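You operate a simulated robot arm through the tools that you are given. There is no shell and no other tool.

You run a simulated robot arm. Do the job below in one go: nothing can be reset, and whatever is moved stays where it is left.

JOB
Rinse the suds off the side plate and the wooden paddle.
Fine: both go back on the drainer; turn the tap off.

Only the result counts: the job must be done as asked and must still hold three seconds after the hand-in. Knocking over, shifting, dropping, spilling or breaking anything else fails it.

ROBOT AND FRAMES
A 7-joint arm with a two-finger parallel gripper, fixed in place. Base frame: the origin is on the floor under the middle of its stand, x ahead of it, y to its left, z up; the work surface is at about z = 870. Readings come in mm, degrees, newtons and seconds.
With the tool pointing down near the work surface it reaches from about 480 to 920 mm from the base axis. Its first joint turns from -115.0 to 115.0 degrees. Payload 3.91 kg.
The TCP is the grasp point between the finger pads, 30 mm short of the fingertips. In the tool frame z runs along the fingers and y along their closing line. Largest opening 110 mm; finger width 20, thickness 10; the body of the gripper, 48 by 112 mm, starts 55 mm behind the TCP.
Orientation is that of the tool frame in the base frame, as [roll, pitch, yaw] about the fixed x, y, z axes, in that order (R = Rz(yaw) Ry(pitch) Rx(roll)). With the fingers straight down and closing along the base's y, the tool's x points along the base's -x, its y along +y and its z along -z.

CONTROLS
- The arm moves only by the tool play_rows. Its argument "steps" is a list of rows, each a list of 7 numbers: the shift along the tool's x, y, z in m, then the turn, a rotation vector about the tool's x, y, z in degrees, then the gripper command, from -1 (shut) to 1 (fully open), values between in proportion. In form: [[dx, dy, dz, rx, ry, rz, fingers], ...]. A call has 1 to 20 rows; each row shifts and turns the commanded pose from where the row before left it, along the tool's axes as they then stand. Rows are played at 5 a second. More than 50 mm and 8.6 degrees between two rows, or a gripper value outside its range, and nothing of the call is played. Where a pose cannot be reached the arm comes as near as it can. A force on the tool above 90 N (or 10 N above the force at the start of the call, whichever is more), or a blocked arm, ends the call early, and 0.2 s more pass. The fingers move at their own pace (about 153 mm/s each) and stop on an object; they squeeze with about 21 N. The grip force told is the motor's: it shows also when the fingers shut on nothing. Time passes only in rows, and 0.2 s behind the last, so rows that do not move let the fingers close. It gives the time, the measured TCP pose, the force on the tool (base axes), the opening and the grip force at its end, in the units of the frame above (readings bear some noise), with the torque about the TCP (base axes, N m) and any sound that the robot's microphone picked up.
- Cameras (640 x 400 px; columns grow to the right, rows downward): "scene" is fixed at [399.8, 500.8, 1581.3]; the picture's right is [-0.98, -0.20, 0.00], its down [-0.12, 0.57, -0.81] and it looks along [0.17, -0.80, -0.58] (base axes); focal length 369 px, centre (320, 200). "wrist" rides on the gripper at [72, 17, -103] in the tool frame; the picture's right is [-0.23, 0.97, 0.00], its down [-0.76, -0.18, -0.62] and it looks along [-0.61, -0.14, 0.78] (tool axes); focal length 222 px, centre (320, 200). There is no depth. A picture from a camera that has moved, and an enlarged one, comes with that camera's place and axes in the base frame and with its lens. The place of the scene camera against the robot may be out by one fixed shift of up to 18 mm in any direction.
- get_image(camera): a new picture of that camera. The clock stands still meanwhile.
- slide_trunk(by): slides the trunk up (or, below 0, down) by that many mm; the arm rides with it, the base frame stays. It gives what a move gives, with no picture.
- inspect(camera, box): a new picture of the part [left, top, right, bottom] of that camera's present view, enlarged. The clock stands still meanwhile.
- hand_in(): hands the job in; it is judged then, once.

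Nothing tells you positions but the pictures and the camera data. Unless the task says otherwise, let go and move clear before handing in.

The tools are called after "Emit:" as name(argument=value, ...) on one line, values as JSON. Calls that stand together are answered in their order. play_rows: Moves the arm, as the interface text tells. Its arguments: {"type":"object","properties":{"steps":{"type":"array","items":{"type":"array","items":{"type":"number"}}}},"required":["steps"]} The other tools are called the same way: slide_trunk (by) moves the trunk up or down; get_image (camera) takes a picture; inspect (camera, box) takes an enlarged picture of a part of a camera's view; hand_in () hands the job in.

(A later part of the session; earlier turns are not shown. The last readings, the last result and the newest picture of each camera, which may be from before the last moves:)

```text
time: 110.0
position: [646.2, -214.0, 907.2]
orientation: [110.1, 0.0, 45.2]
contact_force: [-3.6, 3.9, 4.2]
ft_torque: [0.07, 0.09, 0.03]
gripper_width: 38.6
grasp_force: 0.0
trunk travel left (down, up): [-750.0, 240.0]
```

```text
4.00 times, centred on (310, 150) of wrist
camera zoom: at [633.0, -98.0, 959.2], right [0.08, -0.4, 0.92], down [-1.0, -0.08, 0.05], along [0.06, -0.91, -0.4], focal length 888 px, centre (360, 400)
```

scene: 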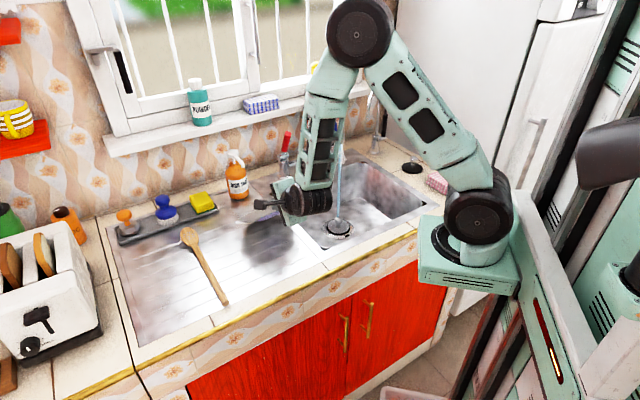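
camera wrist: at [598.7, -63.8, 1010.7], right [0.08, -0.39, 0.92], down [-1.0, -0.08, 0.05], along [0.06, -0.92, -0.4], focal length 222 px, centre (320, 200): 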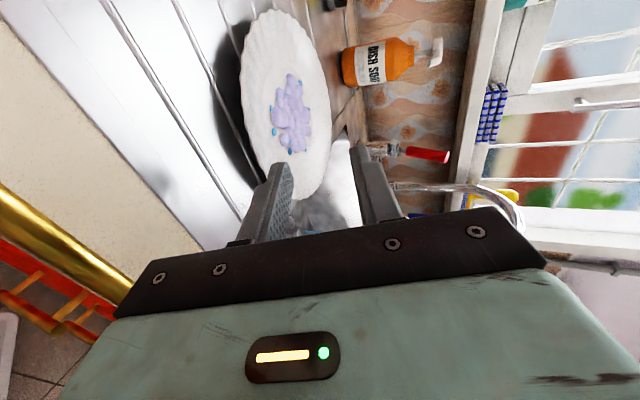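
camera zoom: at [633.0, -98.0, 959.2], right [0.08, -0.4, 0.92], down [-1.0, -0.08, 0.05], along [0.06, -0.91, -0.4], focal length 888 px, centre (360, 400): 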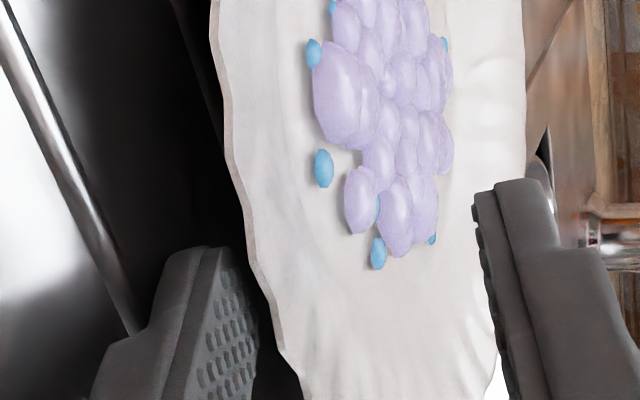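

Now the plate just follows the finger, so this is the limit while flat. I'll raise its edge about 30 mm so the far side drops between the ridges and catches there, then try sliding further in.

Emit:
play_rows(steps=[[0, 0.0056, -0.002, 0, 0, 0, -0.273], [0, 0.0056, -0.002, 0, 0, 0, -0.273], [0, 0.0056, -0.002, 0, 0, 0, -0.273], [0, 0.0056, -0.002, 0, 0, 0, -0.273], [0, 0.0056, -0.002, 0, 0, 0, -0.273], [0, 0, 0, 0, 0, 0, -0.273]])

Emit:
inspect(camera="wrist", box=[250, 100, 370, 200])

Emit:
inspect(camera="scene", box=[220, 170, 340, 270])

```text
time: 111.4
position: [648.1, -213.5, 938.0]
orientation: [110.0, 0.2, 45.2]
contact_force: [0.1, 0.0, -1.0]
ft_torque: [-0.01, -0.01, -0.01]
gripper_width: 40.0
grasp_force: 0.0
trunk travel left (down, up): [-750.0, 240.0]
```

```text
4.00 times, centred on (310, 150) of wrist
camera zoom: at [633.6, -98.5, 989.0], right [0.08, -0.39, 0.92], down [-1.0, -0.08, 0.05], along [0.06, -0.91, -0.4], focal length 888 px, centre (360, 400)
```

zoom: 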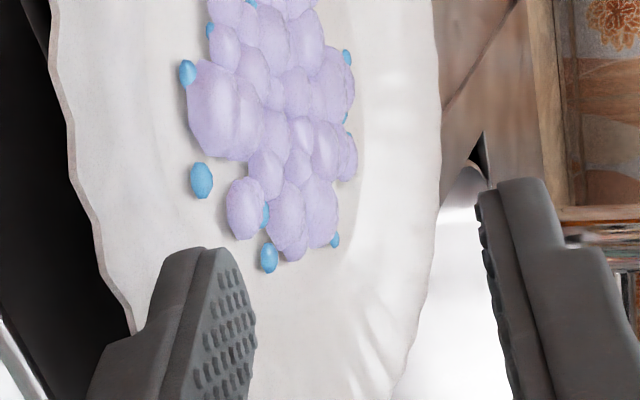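

```text
4.00 times, centred on (280, 220) of scene
camera zoom: at [399.8, 500.8, 1581.3], right [-0.98, -0.2, 0.0], down [-0.12, 0.57, -0.81], along [0.17, -0.8, -0.58], focal length 1476 px, centre (480, 120)
```

zoom: 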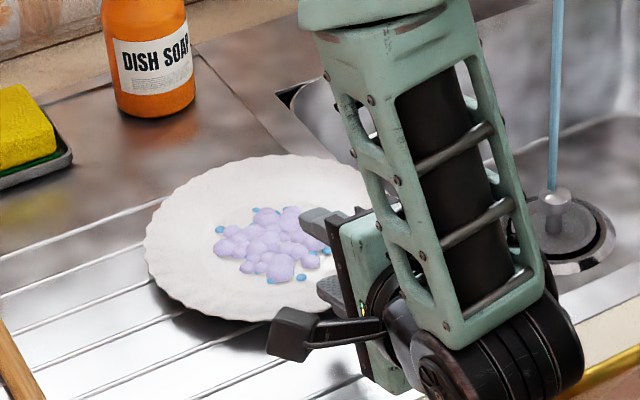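

The edge slipped off the finger because the overlap was too small for a 30 mm lift. I'll go back under the rim, lift only slightly, and then use a quick inward stroke so the finger slips deeper instead of dragging the plate.

Emit:
play_rows(steps=[[0, -0.0048, -0.0132, 0, 0, 0, -0.273], [0, -0.0138, 0.005, 0, 0, 0, -0.273], [0, -0.0138, 0.005, 0, 0, 0, -0.273], [0, 0, 0, 0, 0, 0, -0.273]])

Emit:
inspect(camera="wrist", box=[250, 100, 370, 200])

```text
time: 112.4
position: [635.2, -204.3, 909.5]
orientation: [110.0, 0.0, 45.2]
contact_force: [-0.3, 1.2, 1.2]
ft_torque: [-0.03, -0.02, -0.01]
gripper_width: 39.1
grasp_force: 0.1
trunk travel left (down, up): [-750.0, 240.0]
```

```text
4.00 times, centred on (310, 150) of wrist
camera zoom: at [623.0, -88.6, 959.4], right [0.08, -0.4, 0.92], down [-1.0, -0.08, 0.05], along [0.06, -0.91, -0.4], focal length 888 px, centre (360, 400)
```

zoom: 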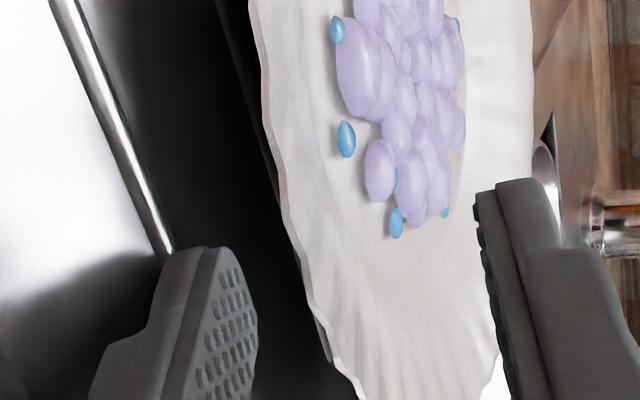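

I'm in position: fingertip on the steel, about 13 mm in front of the rim. Now one quick 26 mm inward stroke.

Emit:
play_rows(steps=[[0, 0.0089, 0.0244, 0, 0, 0, -0.273], [0, 0, 0, 0, 0, 0, -0.273]])

Emit:
inspect(camera="wrist", box=[250, 100, 370, 200])

```text
time: 113.0
position: [655.1, -222.4, 908.0]
orientation: [110.2, 0.0, 45.2]
contact_force: [-5.5, 3.4, 5.4]
ft_torque: [0.11, 0.13, 0.01]
gripper_width: 38.6
grasp_force: 0.2
trunk travel left (down, up): [-750.0, 240.0]
```

```text
4.00 times, centred on (310, 150) of wrist
camera zoom: at [641.5, -106.8, 959.1], right [0.08, -0.4, 0.92], down [-1.0, -0.09, 0.05], along [0.06, -0.91, -0.4], focal length 888 px, centre (360, 400)
```

zoom: 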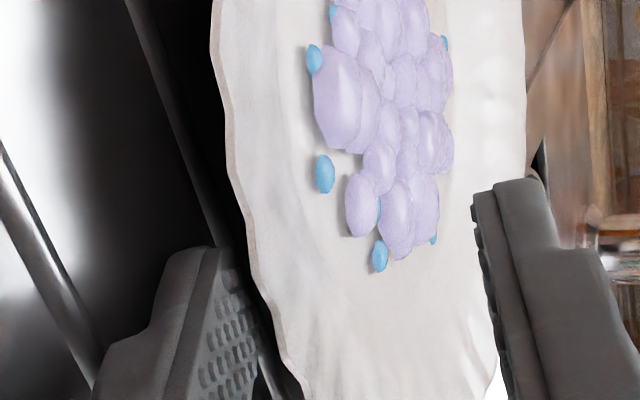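

The rim is too low for the finger to get properly under it. A better way is to use the lip beside the sink as a stop: push against the plate from the far-left side, lift its edge by friction and clamp it, then tip it upright. First I'll back out, go upright, and turn the tool.

Emit:
play_rows(steps=[[0, -0.0051, -0.0141, 0, 0, 0, -0.273], [0, 0.0376, -0.0137, 0, 0, 0, -0.273], [0, 0.0376, -0.0137, 0, 0, 0, -0.273], [0, 0.0376, -0.0137, 0, 0, 0, -0.273], [0, 0, 0, 8, 0, 0, -0.273], [0, 0, 0, 8, 0, 0, 0], [0, 0, 0, 8, 0, 0, 0], [0, 0, 0, 8, 0, 0, 0], [0, 0, 0, 8, 0, 0, 0], [0, 0, 0, 8, 0, 0, 0], [0, 0, 0, 8, 0, 0, 0], [0, 0, 0, 8, 0, 0, 0], [0, 0, 0, 6, 0, 0, 0]])

Emit:
play_rows(steps=[[0, 0, 0, 0, 0, -8, 0], [0, 0, 0, 0, 0, -8, 0], [0, 0, 0, 0, 0, -8, 0], [0, 0, 0, 0, 0, -8, 0], [0, 0, 0, 0, 0, -8, 0], [0, 0, 0, 0, 0, -8, 0], [0, 0, 0, 0, 0, -8, 0], [0, 0, 0, 0, 0, -8, 0], [0, 0, 0, 0, 0, -8, 0], [0, 0, 0, 0, 0, -8, 0], [0, 0, 0, 0, 0, -8, 0], [0, 0, 0, 0, 0, -2, 0]])

Emit:
get_image(camera="scene")

Emit:
get_image(camera="wrist")

```text
time: 115.8
position: [645.7, -211.1, 1029.8]
orientation: [-179.9, 0.1, 45.2]
contact_force: [-0.5, 0.4, 0.4]
ft_torque: [-0.05, -0.06, 0.01]
gripper_width: 55.0
grasp_force: 0.1
trunk travel left (down, up): [-750.0, 240.0]
```

```text
time: 118.4
position: [644.4, -210.4, 1029.0]
orientation: [-179.9, 0.0, 135.3]
contact_force: [-1.0, 0.0, 0.5]
ft_torque: [0.02, -0.02, -0.03]
gripper_width: 54.8
grasp_force: 0.1
trunk travel left (down, up): [-750.0, 240.0]
```

```text
taken
```

scene: 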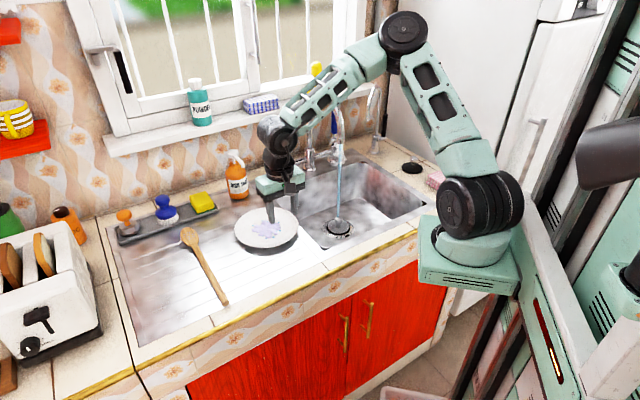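

```text
taken
camera wrist: at [605.4, -148.9, 1131.8], right [0.85, 0.53, 0.0], down [0.42, -0.66, 0.62], along [0.33, -0.53, -0.78], focal length 222 px, centre (320, 200)
```

wrist: 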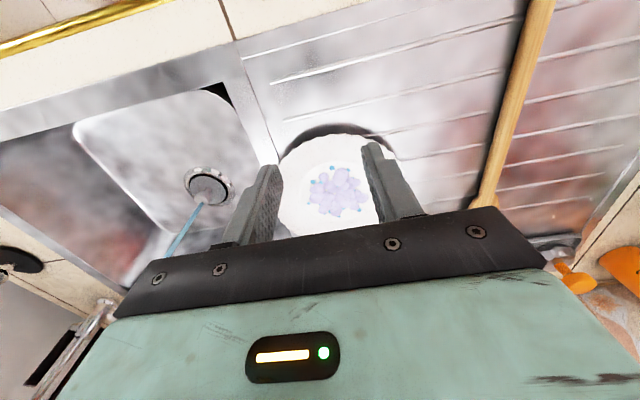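

Emit:
inspect(camera="wrist", box=[200, 20, 400, 180])

Emit:
inspect(camera="scene", box=[220, 180, 340, 270])

```text
2.50 times, centred on (300, 100) of wrist
camera zoom: at [605.4, -148.9, 1131.8], right [0.85, 0.53, 0.0], down [0.42, -0.66, 0.62], along [0.33, -0.53, -0.78], focal length 555 px, centre (370, 450)
```

zoom: 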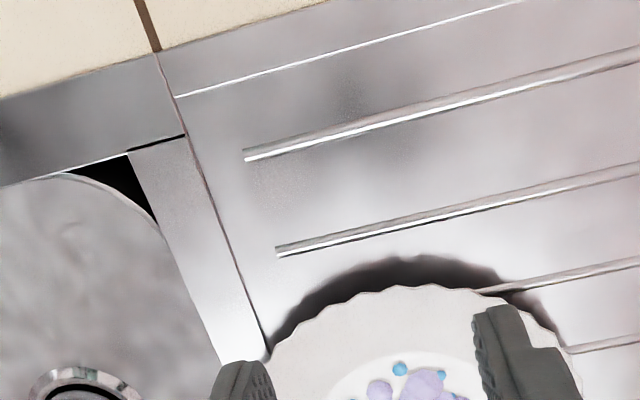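

```text
4.44 times, centred on (280, 225) of scene
camera zoom: at [399.8, 500.8, 1581.3], right [-0.98, -0.2, 0.0], down [-0.12, 0.57, -0.81], along [0.17, -0.8, -0.58], focal length 1640 px, centre (498, 89)
```

zoom: 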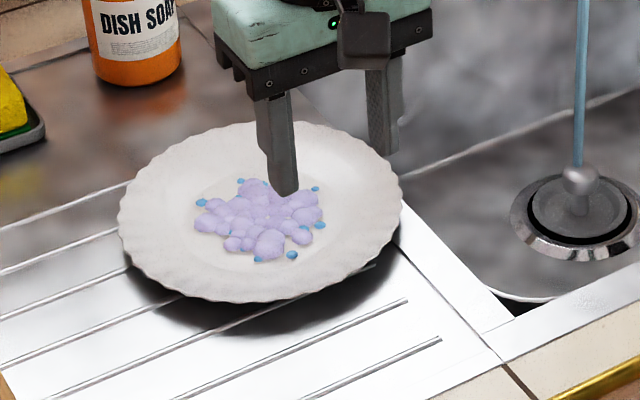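

The seam beside the sink is visible; the plate's centre is now about e = 305, n = 718. Before using the lip, I'll bring the plate back toward the front by pushing it from behind, so the arm has comfortable reach.

Emit:
play_rows(steps=[[-0.0455, 0.0037, -0.006, 0, 0, 0, 0], [-0.0455, 0.0037, -0.006, 0, 0, 0, 0], [-0.0455, 0.0037, -0.006, 0, 0, 0, 0], [-0.0455, 0.0037, -0.006, 0, 0, 0, 0], [-0.0455, 0.0037, -0.006, 0, 0, 0, 0], [0, 0, 0, 0, 0, 0, 0]])

Emit:
get_image(camera="wrist")

Emit:
inspect(camera="scene", box=[190, 120, 340, 270])

```text
time: 119.8
position: [818.1, -357.4, 1058.2]
orientation: [-179.9, 0.0, 135.2]
contact_force: [-0.8, 0.7, -0.4]
ft_torque: [0.05, -0.02, 0.02]
gripper_width: 55.0
grasp_force: 0.0
trunk travel left (down, up): [-750.0, 240.0]
```

```text
taken
camera wrist: at [779.4, -295.9, 1161.6], right [0.85, 0.53, 0.0], down [0.42, -0.66, 0.62], along [0.33, -0.53, -0.78], focal length 222 px, centre (320, 200)
```

wrist: 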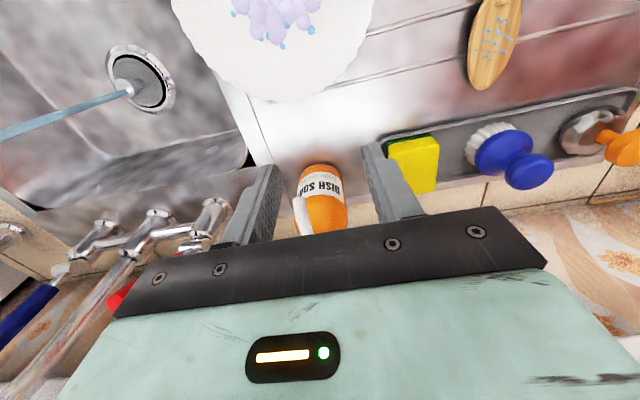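

```text
2.67 times, centred on (265, 195) of scene
camera zoom: at [399.8, 500.8, 1581.3], right [-0.98, -0.2, 0.0], down [-0.12, 0.57, -0.81], along [0.17, -0.8, -0.58], focal length 984 px, centre (467, 213)
```

zoom: 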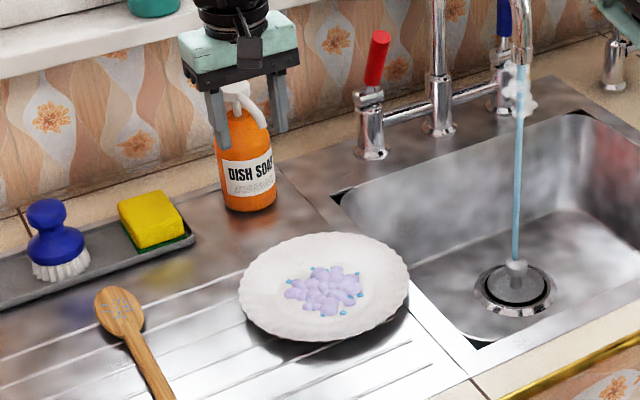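

The bottle is safely behind the gripper. I'll go down behind the plate and push it about 70 mm toward the front.

Emit:
play_rows(steps=[[0, 0, 0.04, 0, 0, 0, 0], [0, 0, 0.04, 0, 0, 0, 0], [0, 0, 0.035, 0, 0, 0, 0], [0, 0, 0.03, 0, 0, 0, 0], [0.008, 0, 0, 0, 0, 0, 0], [0.01, 0, 0, 0, 0, 0, 0], [0.01, 0, 0, 0, 0, 0, 0], [0.01, 0, 0, 0, 0, 0, 0], [0.01, 0, 0, 0, 0, 0, 0], [0.01, 0, 0, 0, 0, 0, 0], [0.01, 0, 0, 0, 0, 0, 0], [0.01, 0, 0, 0, 0, 0, 0], [0, 0, 0, 0, 0, 0, 0]])

Emit:
get_image(camera="wrist")

Emit:
inspect(camera="scene", box=[190, 150, 340, 280])

```text
time: 122.6
position: [764.0, -303.6, 913.4]
orientation: [-179.9, -0.1, 135.2]
contact_force: [-0.1, 0.4, -1.2]
ft_torque: [-0.01, -0.04, -0.02]
gripper_width: 55.2
grasp_force: 0.1
trunk travel left (down, up): [-750.0, 240.0]
```

```text
taken
camera wrist: at [724.7, -241.3, 1016.7], right [0.85, 0.53, 0.0], down [0.42, -0.66, 0.62], along [0.33, -0.53, -0.78], focal length 222 px, centre (320, 200)
```

wrist: 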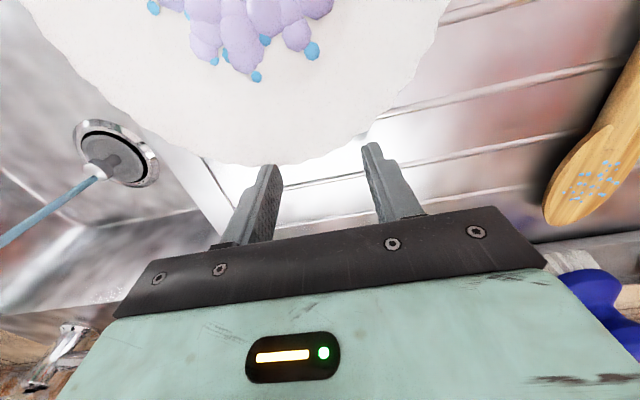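

```text
3.08 times, centred on (265, 215) of scene
camera zoom: at [399.8, 500.8, 1581.3], right [-0.98, -0.2, 0.0], down [-0.12, 0.57, -0.81], along [0.17, -0.8, -0.58], focal length 1136 px, centre (489, 154)
```

zoom: 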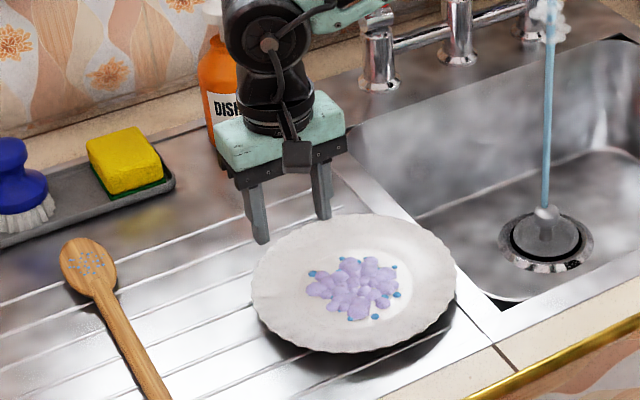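

The plate is at about e = 310, n = 650, near the seam lip. Now I'll go around to its +e (left) side and tilt the tool to point back toward the sink, to see whether that pose is reachable.

Emit:
play_rows(steps=[[-0.012, 0, 0, 0, 0, 0, 0], [0, 0, -0.037, 0, 0, 0, 0], [0, 0, -0.037, 0, 0, 0, 0], [0, 0, -0.037, 0, 0, 0, 0], [0.0265, 0.0285, 0, 0, 0, 0, -0.4545], [0.0265, 0.0285, 0, 0, 0, 0, -0.4545], [0.0265, 0.0285, 0, 0, 0, 0, -0.4545], [0.0265, 0.0285, 0, 0, 0, 0, -0.4545], [0, 0, 0, 8, 0, 0, -0.4545], [0, 0, 0, 8, 0, 0, -0.4545], [0, 0, 0, 8, 0, 0, -0.4545], [0, 0, 0, 8, 0, 0, -0.4545], [0, 0, 0, 8, 0, 0, -0.4545], [0, 0, 0, 0, 0, 0, -0.4545]])

Emit:
get_image(camera="wrist")

Emit:
get_image(camera="scene")

```text
time: 125.6
position: [777.3, -157.8, 1024.3]
orientation: [-139.8, -0.1, 135.3]
contact_force: [0.3, -0.3, 0.5]
ft_torque: [0.03, -0.03, 0.05]
gripper_width: 30.0
grasp_force: 0.2
trunk travel left (down, up): [-750.0, 240.0]
```

```text
taken
camera wrist: at [782.3, -49.9, 1092.4], right [0.69, 0.37, -0.63], down [0.73, -0.35, 0.59], along [0.0, -0.86, -0.51], focal length 222 px, centre (320, 200)
```

wrist: 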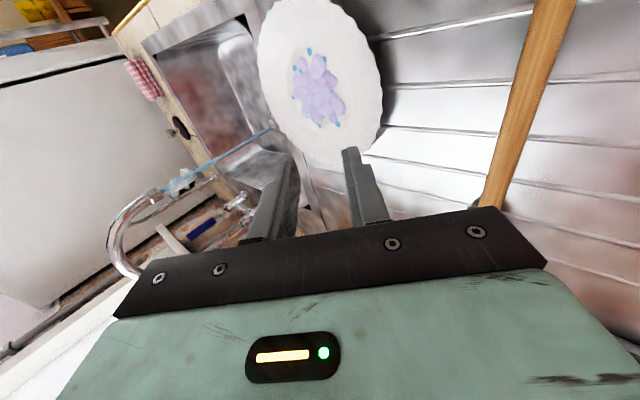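

```text
taken
```

scene: 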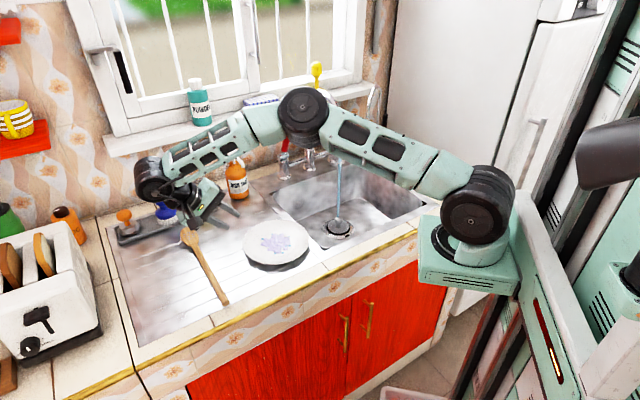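

This pose is reachable. The plate's left rim is at about e = 405. I'll lower the fingers beside it, with the lower finger outside the rim and the upper one above the plate.

Emit:
play_rows(steps=[[0, 0.0155, 0.0235, 0, 0, 0, -0.4545], [0, 0.0155, 0.0235, 0, 0, 0, -0.4545], [0, 0.0155, 0.0235, 0, 0, 0, -0.4545], [0, 0.0155, 0.0235, 0, 0, 0, -0.4545], [0, 0, 0, 0, 0, 0, -0.4545]])

Emit:
get_image(camera="wrist")

Emit:
inspect(camera="wrist", box=[240, 80, 420, 220])

Emit:
inspect(camera="scene", box=[130, 150, 310, 300])

```text
time: 126.8
position: [768.5, -166.8, 912.2]
orientation: [-140.0, 0.0, 135.3]
contact_force: [1.1, -0.8, 0.2]
ft_torque: [-0.02, 0.0, 0.02]
gripper_width: 29.9
grasp_force: 0.1
trunk travel left (down, up): [-750.0, 240.0]
```

```text
taken
camera wrist: at [773.7, -60.4, 980.0], right [0.69, 0.37, -0.63], down [0.73, -0.35, 0.59], along [0.0, -0.86, -0.51], focal length 222 px, centre (320, 200)
```

wrist: 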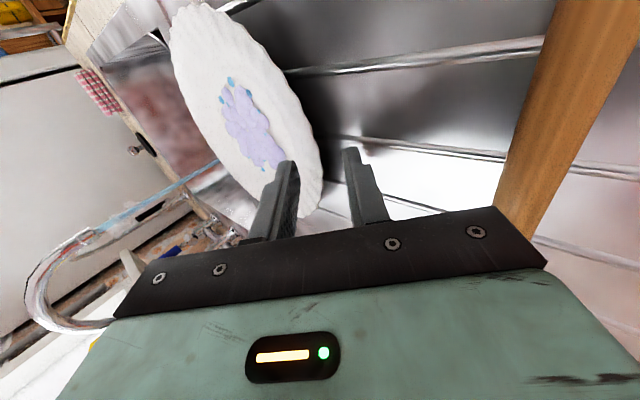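

```text
2.86 times, centred on (330, 150) of wrist
camera zoom: at [773.7, -60.4, 980.0], right [0.69, 0.37, -0.63], down [0.73, -0.35, 0.59], along [0.0, -0.86, -0.51], focal length 635 px, centre (291, 343)
```

zoom: 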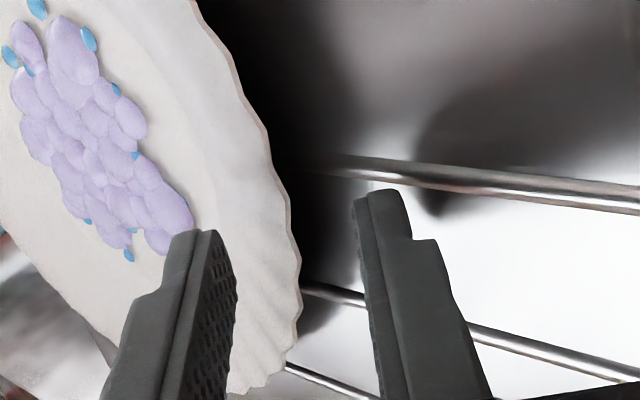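

```text
2.67 times, centred on (220, 225) of scene
camera zoom: at [399.8, 500.8, 1581.3], right [-0.98, -0.2, 0.0], down [-0.12, 0.57, -0.81], along [0.17, -0.8, -0.58], focal length 984 px, centre (587, 133)
```

zoom: 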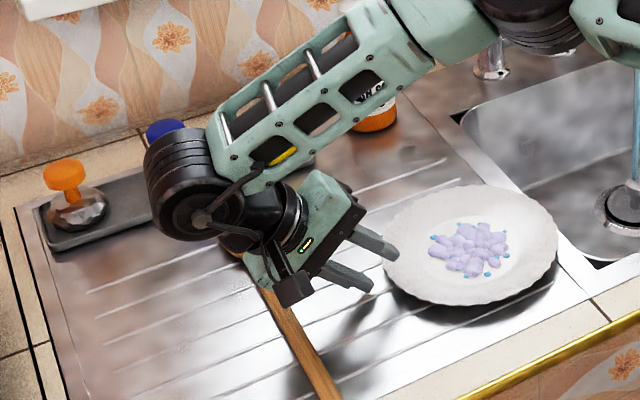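

This is exactly the view I wanted: upper finger over the plate, lower finger outside the rim, between two ridges. I'll lower 1.5 mm and close in on the rim, then feel for the lip's resistance.

Emit:
play_rows(steps=[[0, 0.001, 0.0012, 0, 0, 0, -0.4545], [0, -0.0031, 0.0026, 0, 0, 0, -0.4545], [0, -0.0031, 0.0026, 0, 0, 0, -0.4545], [0, -0.0031, 0.0026, 0, 0, 0, -0.4545], [0, -0.0031, 0.0026, 0, 0, 0, -0.4545], [0, 0, 0, 0, 0, 0, -0.4545]])

Emit:
inspect(camera="wrist", box=[240, 80, 420, 220])

```text
time: 128.2
position: [757.5, -178.6, 910.3]
orientation: [-139.8, 0.0, 135.2]
contact_force: [0.5, 0.4, 0.1]
ft_torque: [0.02, -0.02, 0.0]
gripper_width: 29.8
grasp_force: 0.0
trunk travel left (down, up): [-750.0, 240.0]
```

```text
2.86 times, centred on (330, 150) of wrist
camera zoom: at [762.0, -70.9, 978.7], right [0.69, 0.37, -0.63], down [0.73, -0.35, 0.59], along [0.0, -0.86, -0.51], focal length 635 px, centre (291, 343)
```

zoom: 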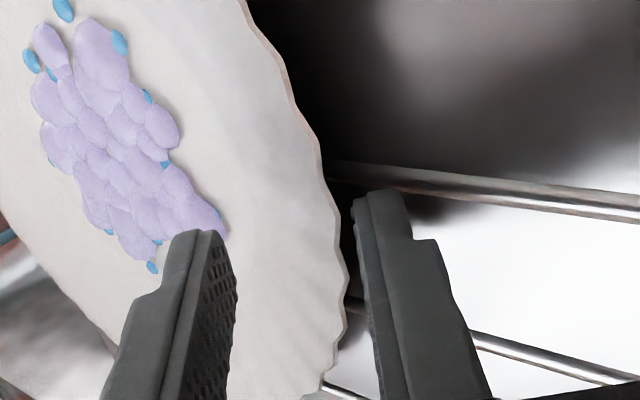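

The rim is now about 4 mm from the lower finger. Continuing in small steps until the plate meets the lip and force builds.

Emit:
play_rows(steps=[[0, -0.0023, 0.0019, 0, 0, 0, -0.4545], [0, -0.0023, 0.0019, 0, 0, 0, -0.4545], [0, -0.0023, 0.0019, 0, 0, 0, -0.4545], [0, -0.0023, 0.0019, 0, 0, 0, -0.4545], [0, 0, 0, 0, 0, 0, -0.4545]])

Emit:
play_rows(steps=[[0, -0.0023, 0.0019, 0, 0, 0, -0.4545], [0, -0.0023, 0.0019, 0, 0, 0, -0.4545], [0, 0, 0, 0, 0, 0, -0.4545]])

Emit:
inspect(camera="wrist", box=[240, 80, 420, 220])

```text
time: 129.4
position: [748.6, -186.6, 910.9]
orientation: [-139.9, 0.0, 135.2]
contact_force: [-0.1, 0.9, -0.5]
ft_torque: [0.03, -0.01, -0.01]
gripper_width: 30.4
grasp_force: 0.8
trunk travel left (down, up): [-750.0, 240.0]
```

```text
time: 130.2
position: [744.5, -190.3, 911.0]
orientation: [-139.9, 0.0, 135.2]
contact_force: [1.8, 1.6, -0.7]
ft_torque: [0.01, -0.04, -0.02]
gripper_width: 30.8
grasp_force: 1.3
trunk travel left (down, up): [-750.0, 240.0]
```

```text
2.86 times, centred on (330, 150) of wrist
camera zoom: at [749.3, -82.7, 979.3], right [0.69, 0.37, -0.63], down [0.73, -0.35, 0.59], along [0.0, -0.86, -0.51], focal length 635 px, centre (291, 343)
```

zoom: 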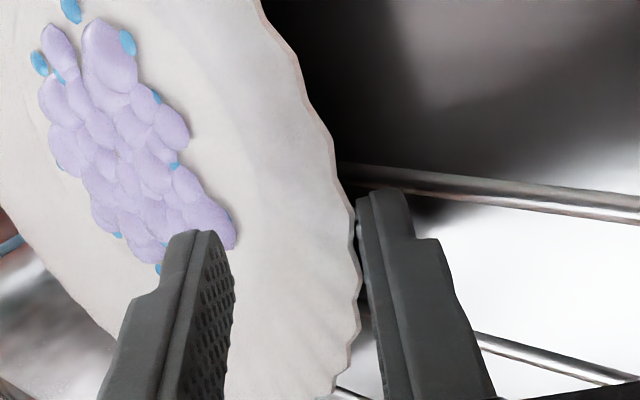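

Contact: the plate has slid with the finger and resistance is starting. A few more millimetres to seat it against the lip.

Emit:
play_rows(steps=[[0, -0.0015, 0.0013, 0, 0, 0, -0.4545], [0, -0.0015, 0.0013, 0, 0, 0, -0.4545], [0, 0, 0, 0, 0, 0, -0.4545]])

Emit:
play_rows(steps=[[0, -0.0015, 0.0013, 0, 0, 0, -0.4545], [0, -0.0015, 0.0013, 0, 0, 0, -0.4545], [0, 0, 0, 0, 0, 0, -0.4545]])

Emit:
inspect(camera="wrist", box=[240, 80, 420, 220])

```text
time: 131.0
position: [741.0, -193.1, 911.4]
orientation: [-139.9, 0.0, 135.2]
contact_force: [1.0, 1.4, -1.3]
ft_torque: [0.06, 0.0, -0.05]
gripper_width: 30.9
grasp_force: 0.7
trunk travel left (down, up): [-750.0, 240.0]
```

```text
time: 131.8
position: [738.6, -196.4, 910.4]
orientation: [-139.9, 0.0, 135.1]
contact_force: [1.8, 0.9, -1.2]
ft_torque: [0.02, -0.03, 0.01]
gripper_width: 30.9
grasp_force: 0.8
trunk travel left (down, up): [-750.0, 240.0]
```

```text
2.86 times, centred on (330, 150) of wrist
camera zoom: at [743.7, -88.9, 978.9], right [0.69, 0.37, -0.63], down [0.73, -0.35, 0.59], along [0.0, -0.86, -0.51], focal length 635 px, centre (291, 343)
```

zoom: 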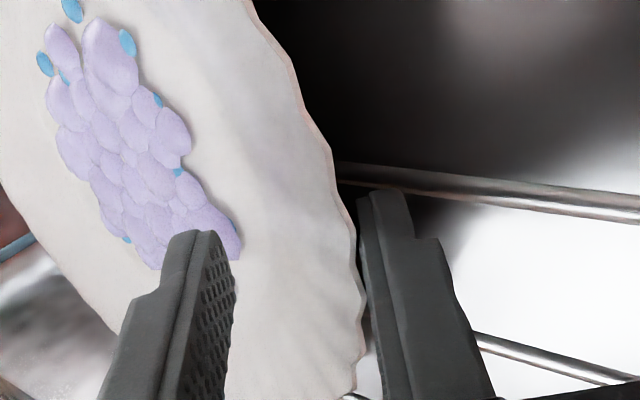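

Emit:
play_rows(steps=[[0, -0.0023, 0.0019, 0, 0, 0, -0.4545], [0, -0.0023, 0.0019, 0, 0, 0, -0.4545], [0, -0.0023, 0.0019, 0, 0, 0, -0.4545], [0, 0, 0, 0, 0, 0, -0.4545]])

Emit:
get_image(camera="wrist")

Emit:
inspect(camera="scene", box=[180, 170, 340, 290])

```text
time: 132.8
position: [732.8, -203.0, 910.8]
orientation: [-139.9, 0.0, 135.2]
contact_force: [0.8, 1.5, -1.7]
ft_torque: [0.01, -0.01, -0.02]
gripper_width: 30.7
grasp_force: 0.6
trunk travel left (down, up): [-750.0, 240.0]
```

```text
taken
camera wrist: at [737.5, -95.0, 978.9], right [0.69, 0.37, -0.63], down [0.73, -0.35, 0.59], along [0.0, -0.86, -0.51], focal length 222 px, centre (320, 200)
```

wrist: 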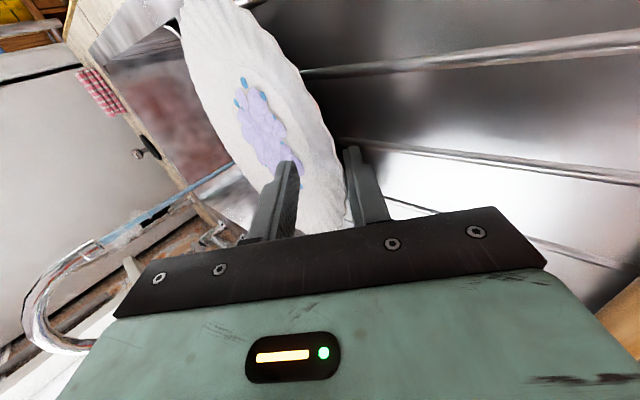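

```text
3.33 times, centred on (260, 230) of scene
camera zoom: at [399.8, 500.8, 1581.3], right [-0.98, -0.2, 0.0], down [-0.12, 0.57, -0.81], along [0.17, -0.8, -0.58], focal length 1230 px, centre (520, 100)
```

zoom: 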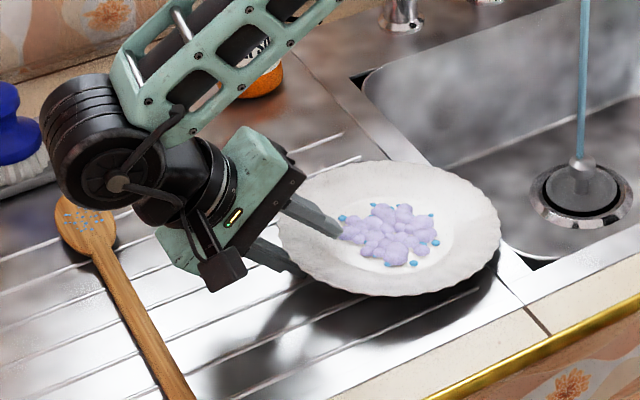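

Emit:
inspect(camera="wrist", box=[240, 80, 420, 220])

Emit:
inspect(camera="scene", box=[240, 205, 320, 265])

```text
2.86 times, centred on (330, 150) of wrist
camera zoom: at [737.5, -95.0, 978.9], right [0.69, 0.37, -0.63], down [0.73, -0.35, 0.59], along [0.0, -0.86, -0.51], focal length 635 px, centre (291, 343)
```

zoom: 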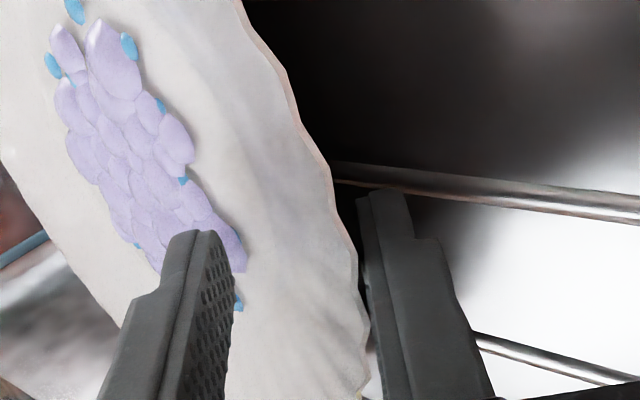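

```text
6.67 times, centred on (280, 235) of scene
camera zoom: at [399.8, 500.8, 1581.3], right [-0.98, -0.2, 0.0], down [-0.12, 0.57, -0.81], along [0.17, -0.8, -0.58], focal length 2460 px, centre (587, -33)
```

zoom: 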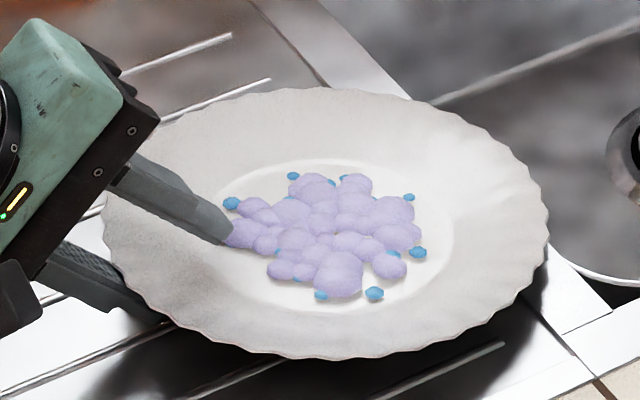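

The wedge works here: with the lip holding the plate, its left rim has ridden about 20 mm up the lower finger. Now I'll close gradually, easing the tool outward a little so mainly the upper finger comes down.

Emit:
play_rows(steps=[[0, 0.0017, 0, 0, 0, 0, -0.55], [0, 0.0017, 0, 0, 0, 0, -0.65], [0, 0.0017, 0, 0, 0, 0, -0.75], [0, 0, 0, 0, 0, 0, -0.85], [0, 0, 0, 0, 0, 0, -1], [0, 0, 0, 0, 0, 0, -1]])

Emit:
inspect(camera="wrist", box=[240, 80, 420, 220])

Emit:
inspect(camera="scene", box=[220, 190, 330, 280])

```text
time: 134.2
position: [735.6, -200.1, 907.0]
orientation: [-139.9, 0.0, 135.3]
contact_force: [-2.1, -2.8, 3.7]
ft_torque: [-0.63, 0.48, -0.04]
gripper_width: 19.5
grasp_force: 21.1
trunk travel left (down, up): [-750.0, 240.0]
```

```text
2.86 times, centred on (330, 150) of wrist
camera zoom: at [739.7, -92.5, 975.9], right [0.69, 0.37, -0.63], down [0.73, -0.35, 0.59], along [0.0, -0.86, -0.51], focal length 635 px, centre (291, 343)
```

zoom: 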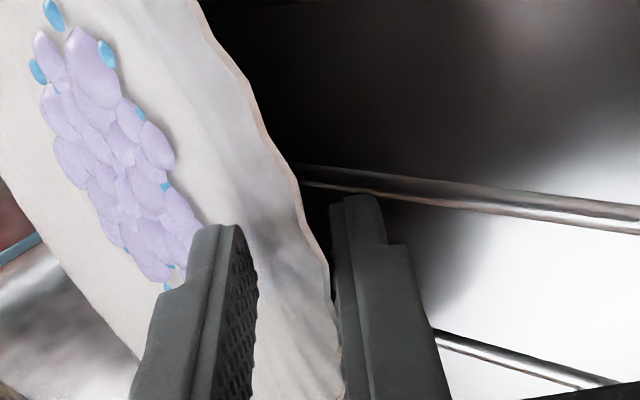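

```text
4.44 times, centred on (275, 235) of scene
camera zoom: at [399.8, 500.8, 1581.3], right [-0.98, -0.2, 0.0], down [-0.12, 0.57, -0.81], along [0.17, -0.8, -0.58], focal length 1640 px, centre (520, 44)
```

zoom: 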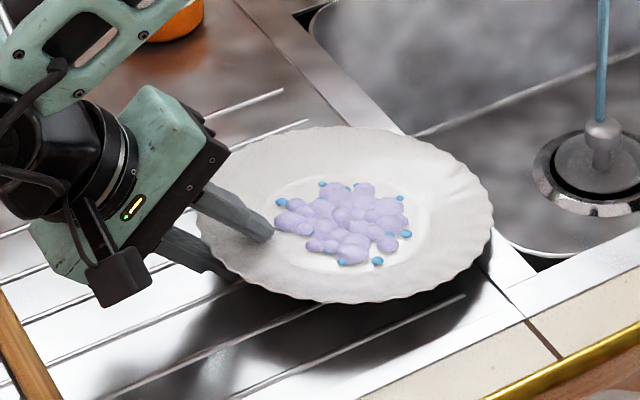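

Clamped with a deep overlap (the pads are 19.5 mm apart since the plate isn't yet parallel to them). Lifting straight up should swing the plate until it lies flush between the pads; first 30 mm.

Emit:
play_rows(steps=[[0, -0.0064, -0.0077, 0, 0, 0, -1], [0, -0.0064, -0.0077, 0, 0, 0, -1], [0, -0.0064, -0.0077, 0, 0, 0, -1], [0, 0, 0, 0, 0, 0, -1]])

Emit:
inspect(camera="wrist", box=[220, 60, 440, 220])

Emit:
inspect(camera="scene", box=[220, 190, 330, 280])

```text
time: 135.2
position: [735.4, -199.4, 937.4]
orientation: [-139.9, 0.0, 135.2]
contact_force: [-0.2, -0.1, 2.1]
ft_torque: [-0.52, 0.37, -0.06]
gripper_width: 12.4
grasp_force: 20.5
trunk travel left (down, up): [-750.0, 240.0]
```

```text
2.50 times, centred on (330, 140) of wrist
camera zoom: at [740.2, -92.0, 1006.0], right [0.69, 0.37, -0.63], down [0.73, -0.35, 0.59], along [0.0, -0.86, -0.51], focal length 555 px, centre (295, 350)
```

zoom: 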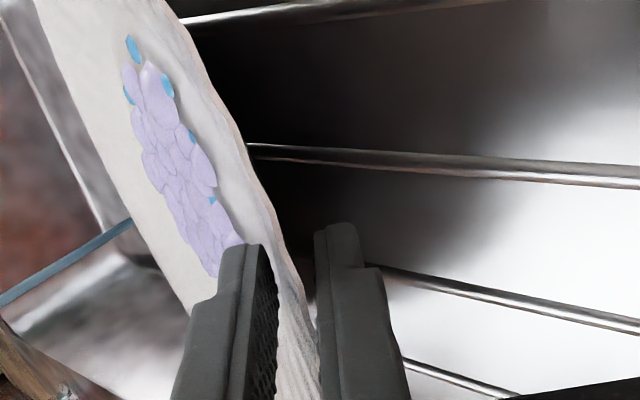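

```text
4.44 times, centred on (275, 235) of scene
camera zoom: at [399.8, 500.8, 1581.3], right [-0.98, -0.2, 0.0], down [-0.12, 0.57, -0.81], along [0.17, -0.8, -0.58], focal length 1640 px, centre (520, 44)
```

zoom: 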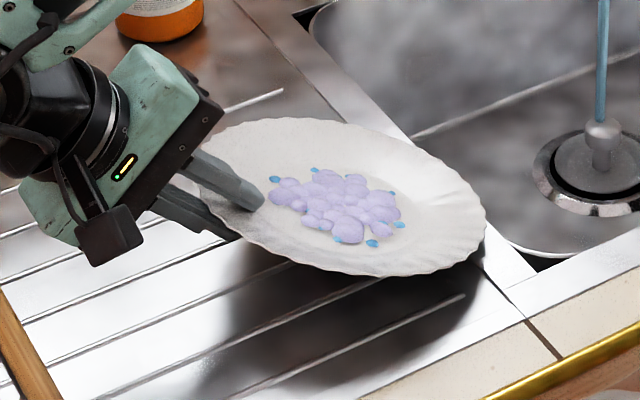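

The plate is tipping up and settling into the pads (12.4 mm now). Another 30 mm up.

Emit:
play_rows(steps=[[0, -0.0064, -0.0077, 0, 0, 0, -1], [0, -0.0064, -0.0077, 0, 0, 0, -1], [0, -0.0064, -0.0077, 0, 0, 0, -1], [0, 0, 0, 0, 0, 0, -1]])

Emit:
inspect(camera="wrist", box=[220, 60, 440, 220])

Emit:
inspect(camera="scene", box=[200, 170, 340, 280])

```text
time: 136.2
position: [737.4, -199.4, 967.6]
orientation: [-139.9, 0.1, 135.3]
contact_force: [-0.2, -0.9, 2.8]
ft_torque: [-0.58, 0.31, 0.06]
gripper_width: 6.3
grasp_force: 20.6
trunk travel left (down, up): [-750.0, 240.0]
```

```text
2.50 times, centred on (330, 140) of wrist
camera zoom: at [741.0, -92.1, 1036.3], right [0.69, 0.37, -0.63], down [0.73, -0.35, 0.59], along [0.0, -0.86, -0.51], focal length 555 px, centre (295, 350)
```

zoom: 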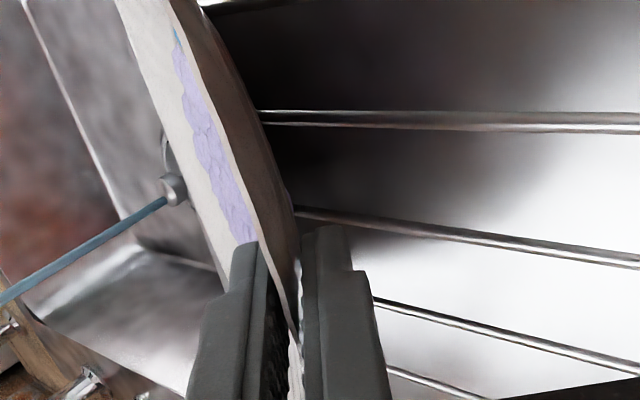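

```text
3.64 times, centred on (270, 225) of scene
camera zoom: at [399.8, 500.8, 1581.3], right [-0.98, -0.2, 0.0], down [-0.12, 0.57, -0.81], along [0.17, -0.8, -0.58], focal length 1342 px, centre (502, 109)
```

zoom: 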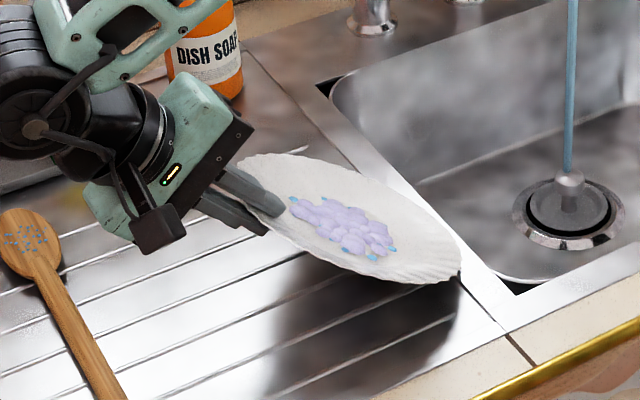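

Nearly flush now (6.3 mm). A further 25 mm up, then I'll check that it's held free of the drainer.

Emit:
play_rows(steps=[[0, -0.0064, -0.0077, 0, 0, 0, -1], [0, -0.0064, -0.0077, 0, 0, 0, -1], [0, -0.0032, -0.0038, 0, 0, 0, -1], [0, 0, 0, 0, 0, 0, -1]])

Emit:
inspect(camera="wrist", box=[220, 60, 440, 220])

Emit:
inspect(camera="scene", box=[200, 150, 340, 280])

```text
time: 137.2
position: [735.8, -199.6, 992.7]
orientation: [-139.9, 0.0, 135.2]
contact_force: [-0.4, 0.1, -2.2]
ft_torque: [0.12, -0.12, -0.02]
gripper_width: 4.5
grasp_force: 20.9
trunk travel left (down, up): [-750.0, 240.0]
```

```text
2.50 times, centred on (330, 140) of wrist
camera zoom: at [740.9, -92.2, 1061.0], right [0.69, 0.37, -0.63], down [0.73, -0.35, 0.59], along [0.0, -0.86, -0.51], focal length 555 px, centre (295, 350)
```

zoom: 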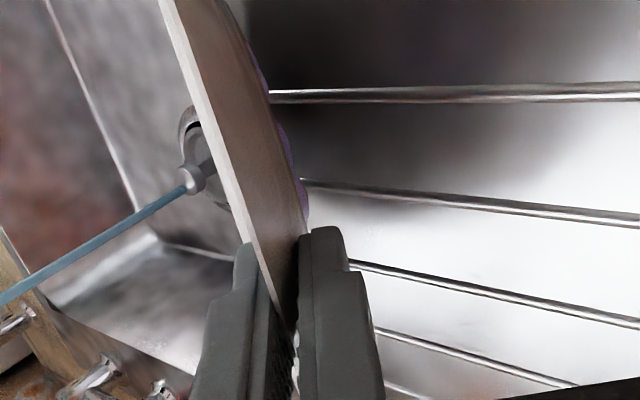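

```text
3.08 times, centred on (270, 215) of scene
camera zoom: at [399.8, 500.8, 1581.3], right [-0.98, -0.2, 0.0], down [-0.12, 0.57, -0.81], along [0.17, -0.8, -0.58], focal length 1136 px, centre (474, 154)
```

zoom: 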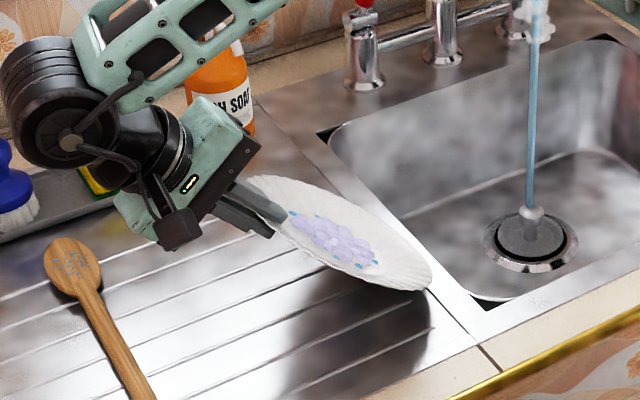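

The plate is free of the drainer and held flush (4.5 mm, about 2.2 N). I'll raise it a bit more and carry it toward the stream, stopping short to check.

Emit:
play_rows(steps=[[0, -0.0151, -0.018, 0, 0, 0, -1], [0, -0.0151, -0.018, 0, 0, 0, -1], [-0.0106, -0.0212, 0.0178, 0, 0, 0, -1], [-0.0106, -0.0212, 0.0178, 0, 0, 0, -1], [-0.0106, -0.0212, 0.0178, 0, 0, 0, -1], [-0.0106, -0.0212, 0.0178, 0, 0, 0, -1], [-0.0106, -0.0212, 0.0178, 0, 0, 0, -1], [-0.0106, -0.0212, 0.0178, 0, 0, 0, -1], [-0.0106, -0.0212, 0.0178, 0, 0, 0, -1], [0, 0, 0, 0, 0, 0, -1]])

Emit:
get_image(camera="scene")

Emit:
get_image(camera="wrist")

```text
time: 139.4
position: [650.9, -388.4, 1039.6]
orientation: [-139.8, 0.1, 135.2]
contact_force: [0.2, -0.5, -3.3]
ft_torque: [0.14, -0.12, 0.0]
gripper_width: 4.5
grasp_force: 21.1
trunk travel left (down, up): [-750.0, 240.0]
```

```text
taken
```

scene: 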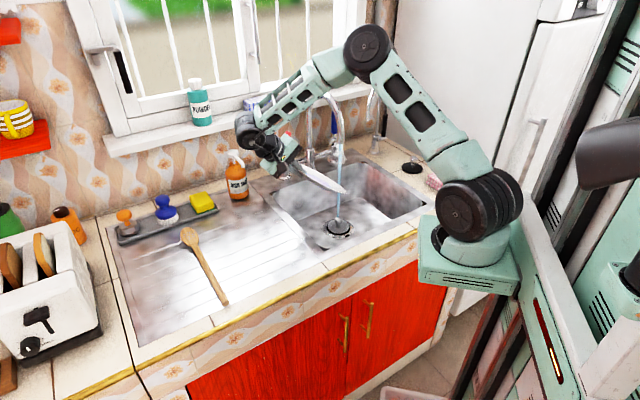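

```text
taken
camera wrist: at [656.4, -281.9, 1108.2], right [0.69, 0.37, -0.63], down [0.73, -0.35, 0.59], along [0.0, -0.86, -0.51], focal length 222 px, centre (320, 200)
```

wrist: 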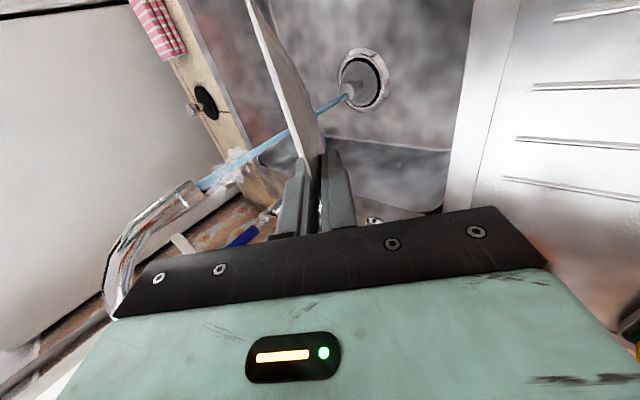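

The plate is steady, about 110 mm short of the stream. Moving it on so the suds come under the outlet.

Emit:
play_rows(steps=[[-0.0108, -0.0212, 0.0178, 0, 0, 0, -1], [-0.0108, -0.0212, 0.0178, 0, 0, 0, -1], [-0.0108, -0.0212, 0.0178, 0, 0, 0, -1], [-0.0108, -0.0212, 0.0178, 0, 0, 0, -1], [0, 0, 0, 0, 0, 0, -1]])

Emit:
inspect(camera="scene", box=[240, 100, 420, 240])

Emit:
get_image(camera="wrist")

```text
time: 140.6
position: [604.9, -497.6, 1039.8]
orientation: [-139.8, 0.0, 135.2]
contact_force: [0.3, -0.6, -3.2]
ft_torque: [0.12, -0.12, 0.01]
gripper_width: 4.6
grasp_force: 21.0
trunk travel left (down, up): [-750.0, 240.0]
```

```text
2.86 times, centred on (330, 170) of scene
camera zoom: at [399.8, 500.8, 1581.3], right [-0.98, -0.2, 0.0], down [-0.12, 0.57, -0.81], along [0.17, -0.8, -0.58], focal length 1054 px, centre (291, 286)
```

zoom: 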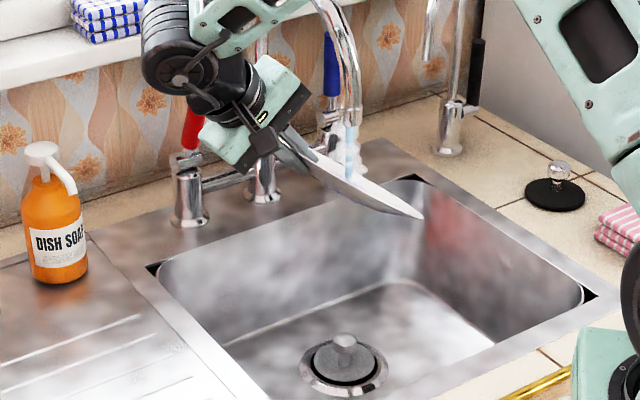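

```text
taken
camera wrist: at [608.8, -390.7, 1108.1], right [0.69, 0.37, -0.63], down [0.73, -0.35, 0.59], along [0.0, -0.86, -0.51], focal length 222 px, centre (320, 200)
```

wrist: 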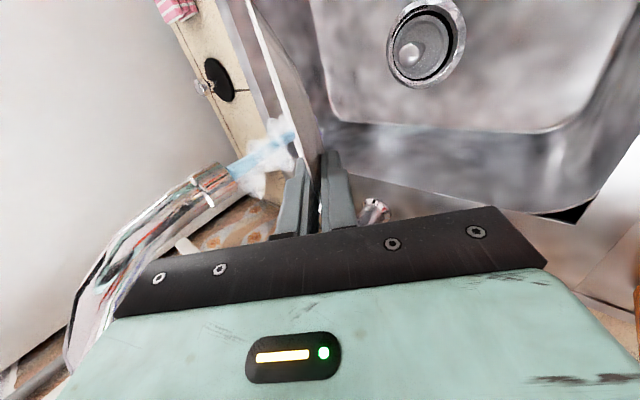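

The stream is landing on the plate's upper face right where the suds are. I'll hold it there, then sweep it slowly to cover the whole patch.

Emit:
play_rows(steps=[[0, 0, 0, 0, 0, 0, -1], [0, 0, 0, 0, 0, 0, -1], [0, 0, 0, 0, 0, 0, -1], [0, 0, 0, 0, 0, 0, -1], [0, 0, 0, 0, 0, 0, -1], [0, 0, 0, 0, 0, 0, -1], [0, 0, 0, 0, 0, 0, -1], [0, 0, 0, 0, 0, 0, -1], [0, 0, 0, 0, 0, 0, -1], [0, 0, 0, 0, 0, 0, -1], [-0.006, 0, 0, 0, 0, 0, -1], [-0.006, 0, 0, 0, 0, 0, -1], [0, 0, 0, 0, 0, 0, -1], [0, 0, 0, 0, 0, 0, -1], [0, 0.0061, -0.0051, 0, 0, 0, -1], [0, 0.0061, -0.0051, 0, 0, 0, -1], [0, 0, 0, 0, 0, 0, -1], [0.006, 0, 0, 0, 0, 0, -1], [0.006, 0, 0, 0, 0, 0, -1], [0, 0, 0, 0, 0, 0, -1]])

Emit:
inspect(camera="scene", box=[280, 110, 380, 190])

Emit:
inspect(camera="wrist", box=[200, 0, 400, 240])

```text
time: 144.8
position: [615.0, -485.6, 1040.2]
orientation: [-139.9, 0.0, 135.2]
contact_force: [0.0, -0.4, -2.2]
ft_torque: [0.11, -0.18, -0.03]
gripper_width: 4.5
grasp_force: 21.3
trunk travel left (down, up): [-750.0, 240.0]
```

```text
5.00 times, centred on (330, 150) of scene
camera zoom: at [399.8, 500.8, 1581.3], right [-0.98, -0.2, 0.0], down [-0.12, 0.57, -0.81], along [0.17, -0.8, -0.58], focal length 1845 px, centre (270, 450)
```

zoom: 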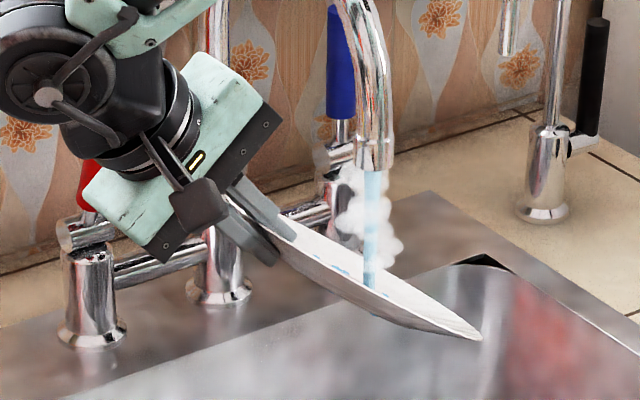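

```text
1.67 times, centred on (300, 120) of wrist
camera zoom: at [620.3, -379.4, 1108.3], right [0.69, 0.37, -0.63], down [0.73, -0.35, 0.59], along [0.0, -0.86, -0.51], focal length 370 px, centre (353, 333)
```

zoom: 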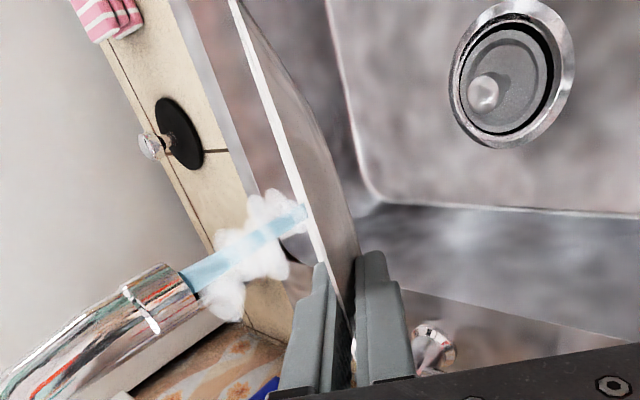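

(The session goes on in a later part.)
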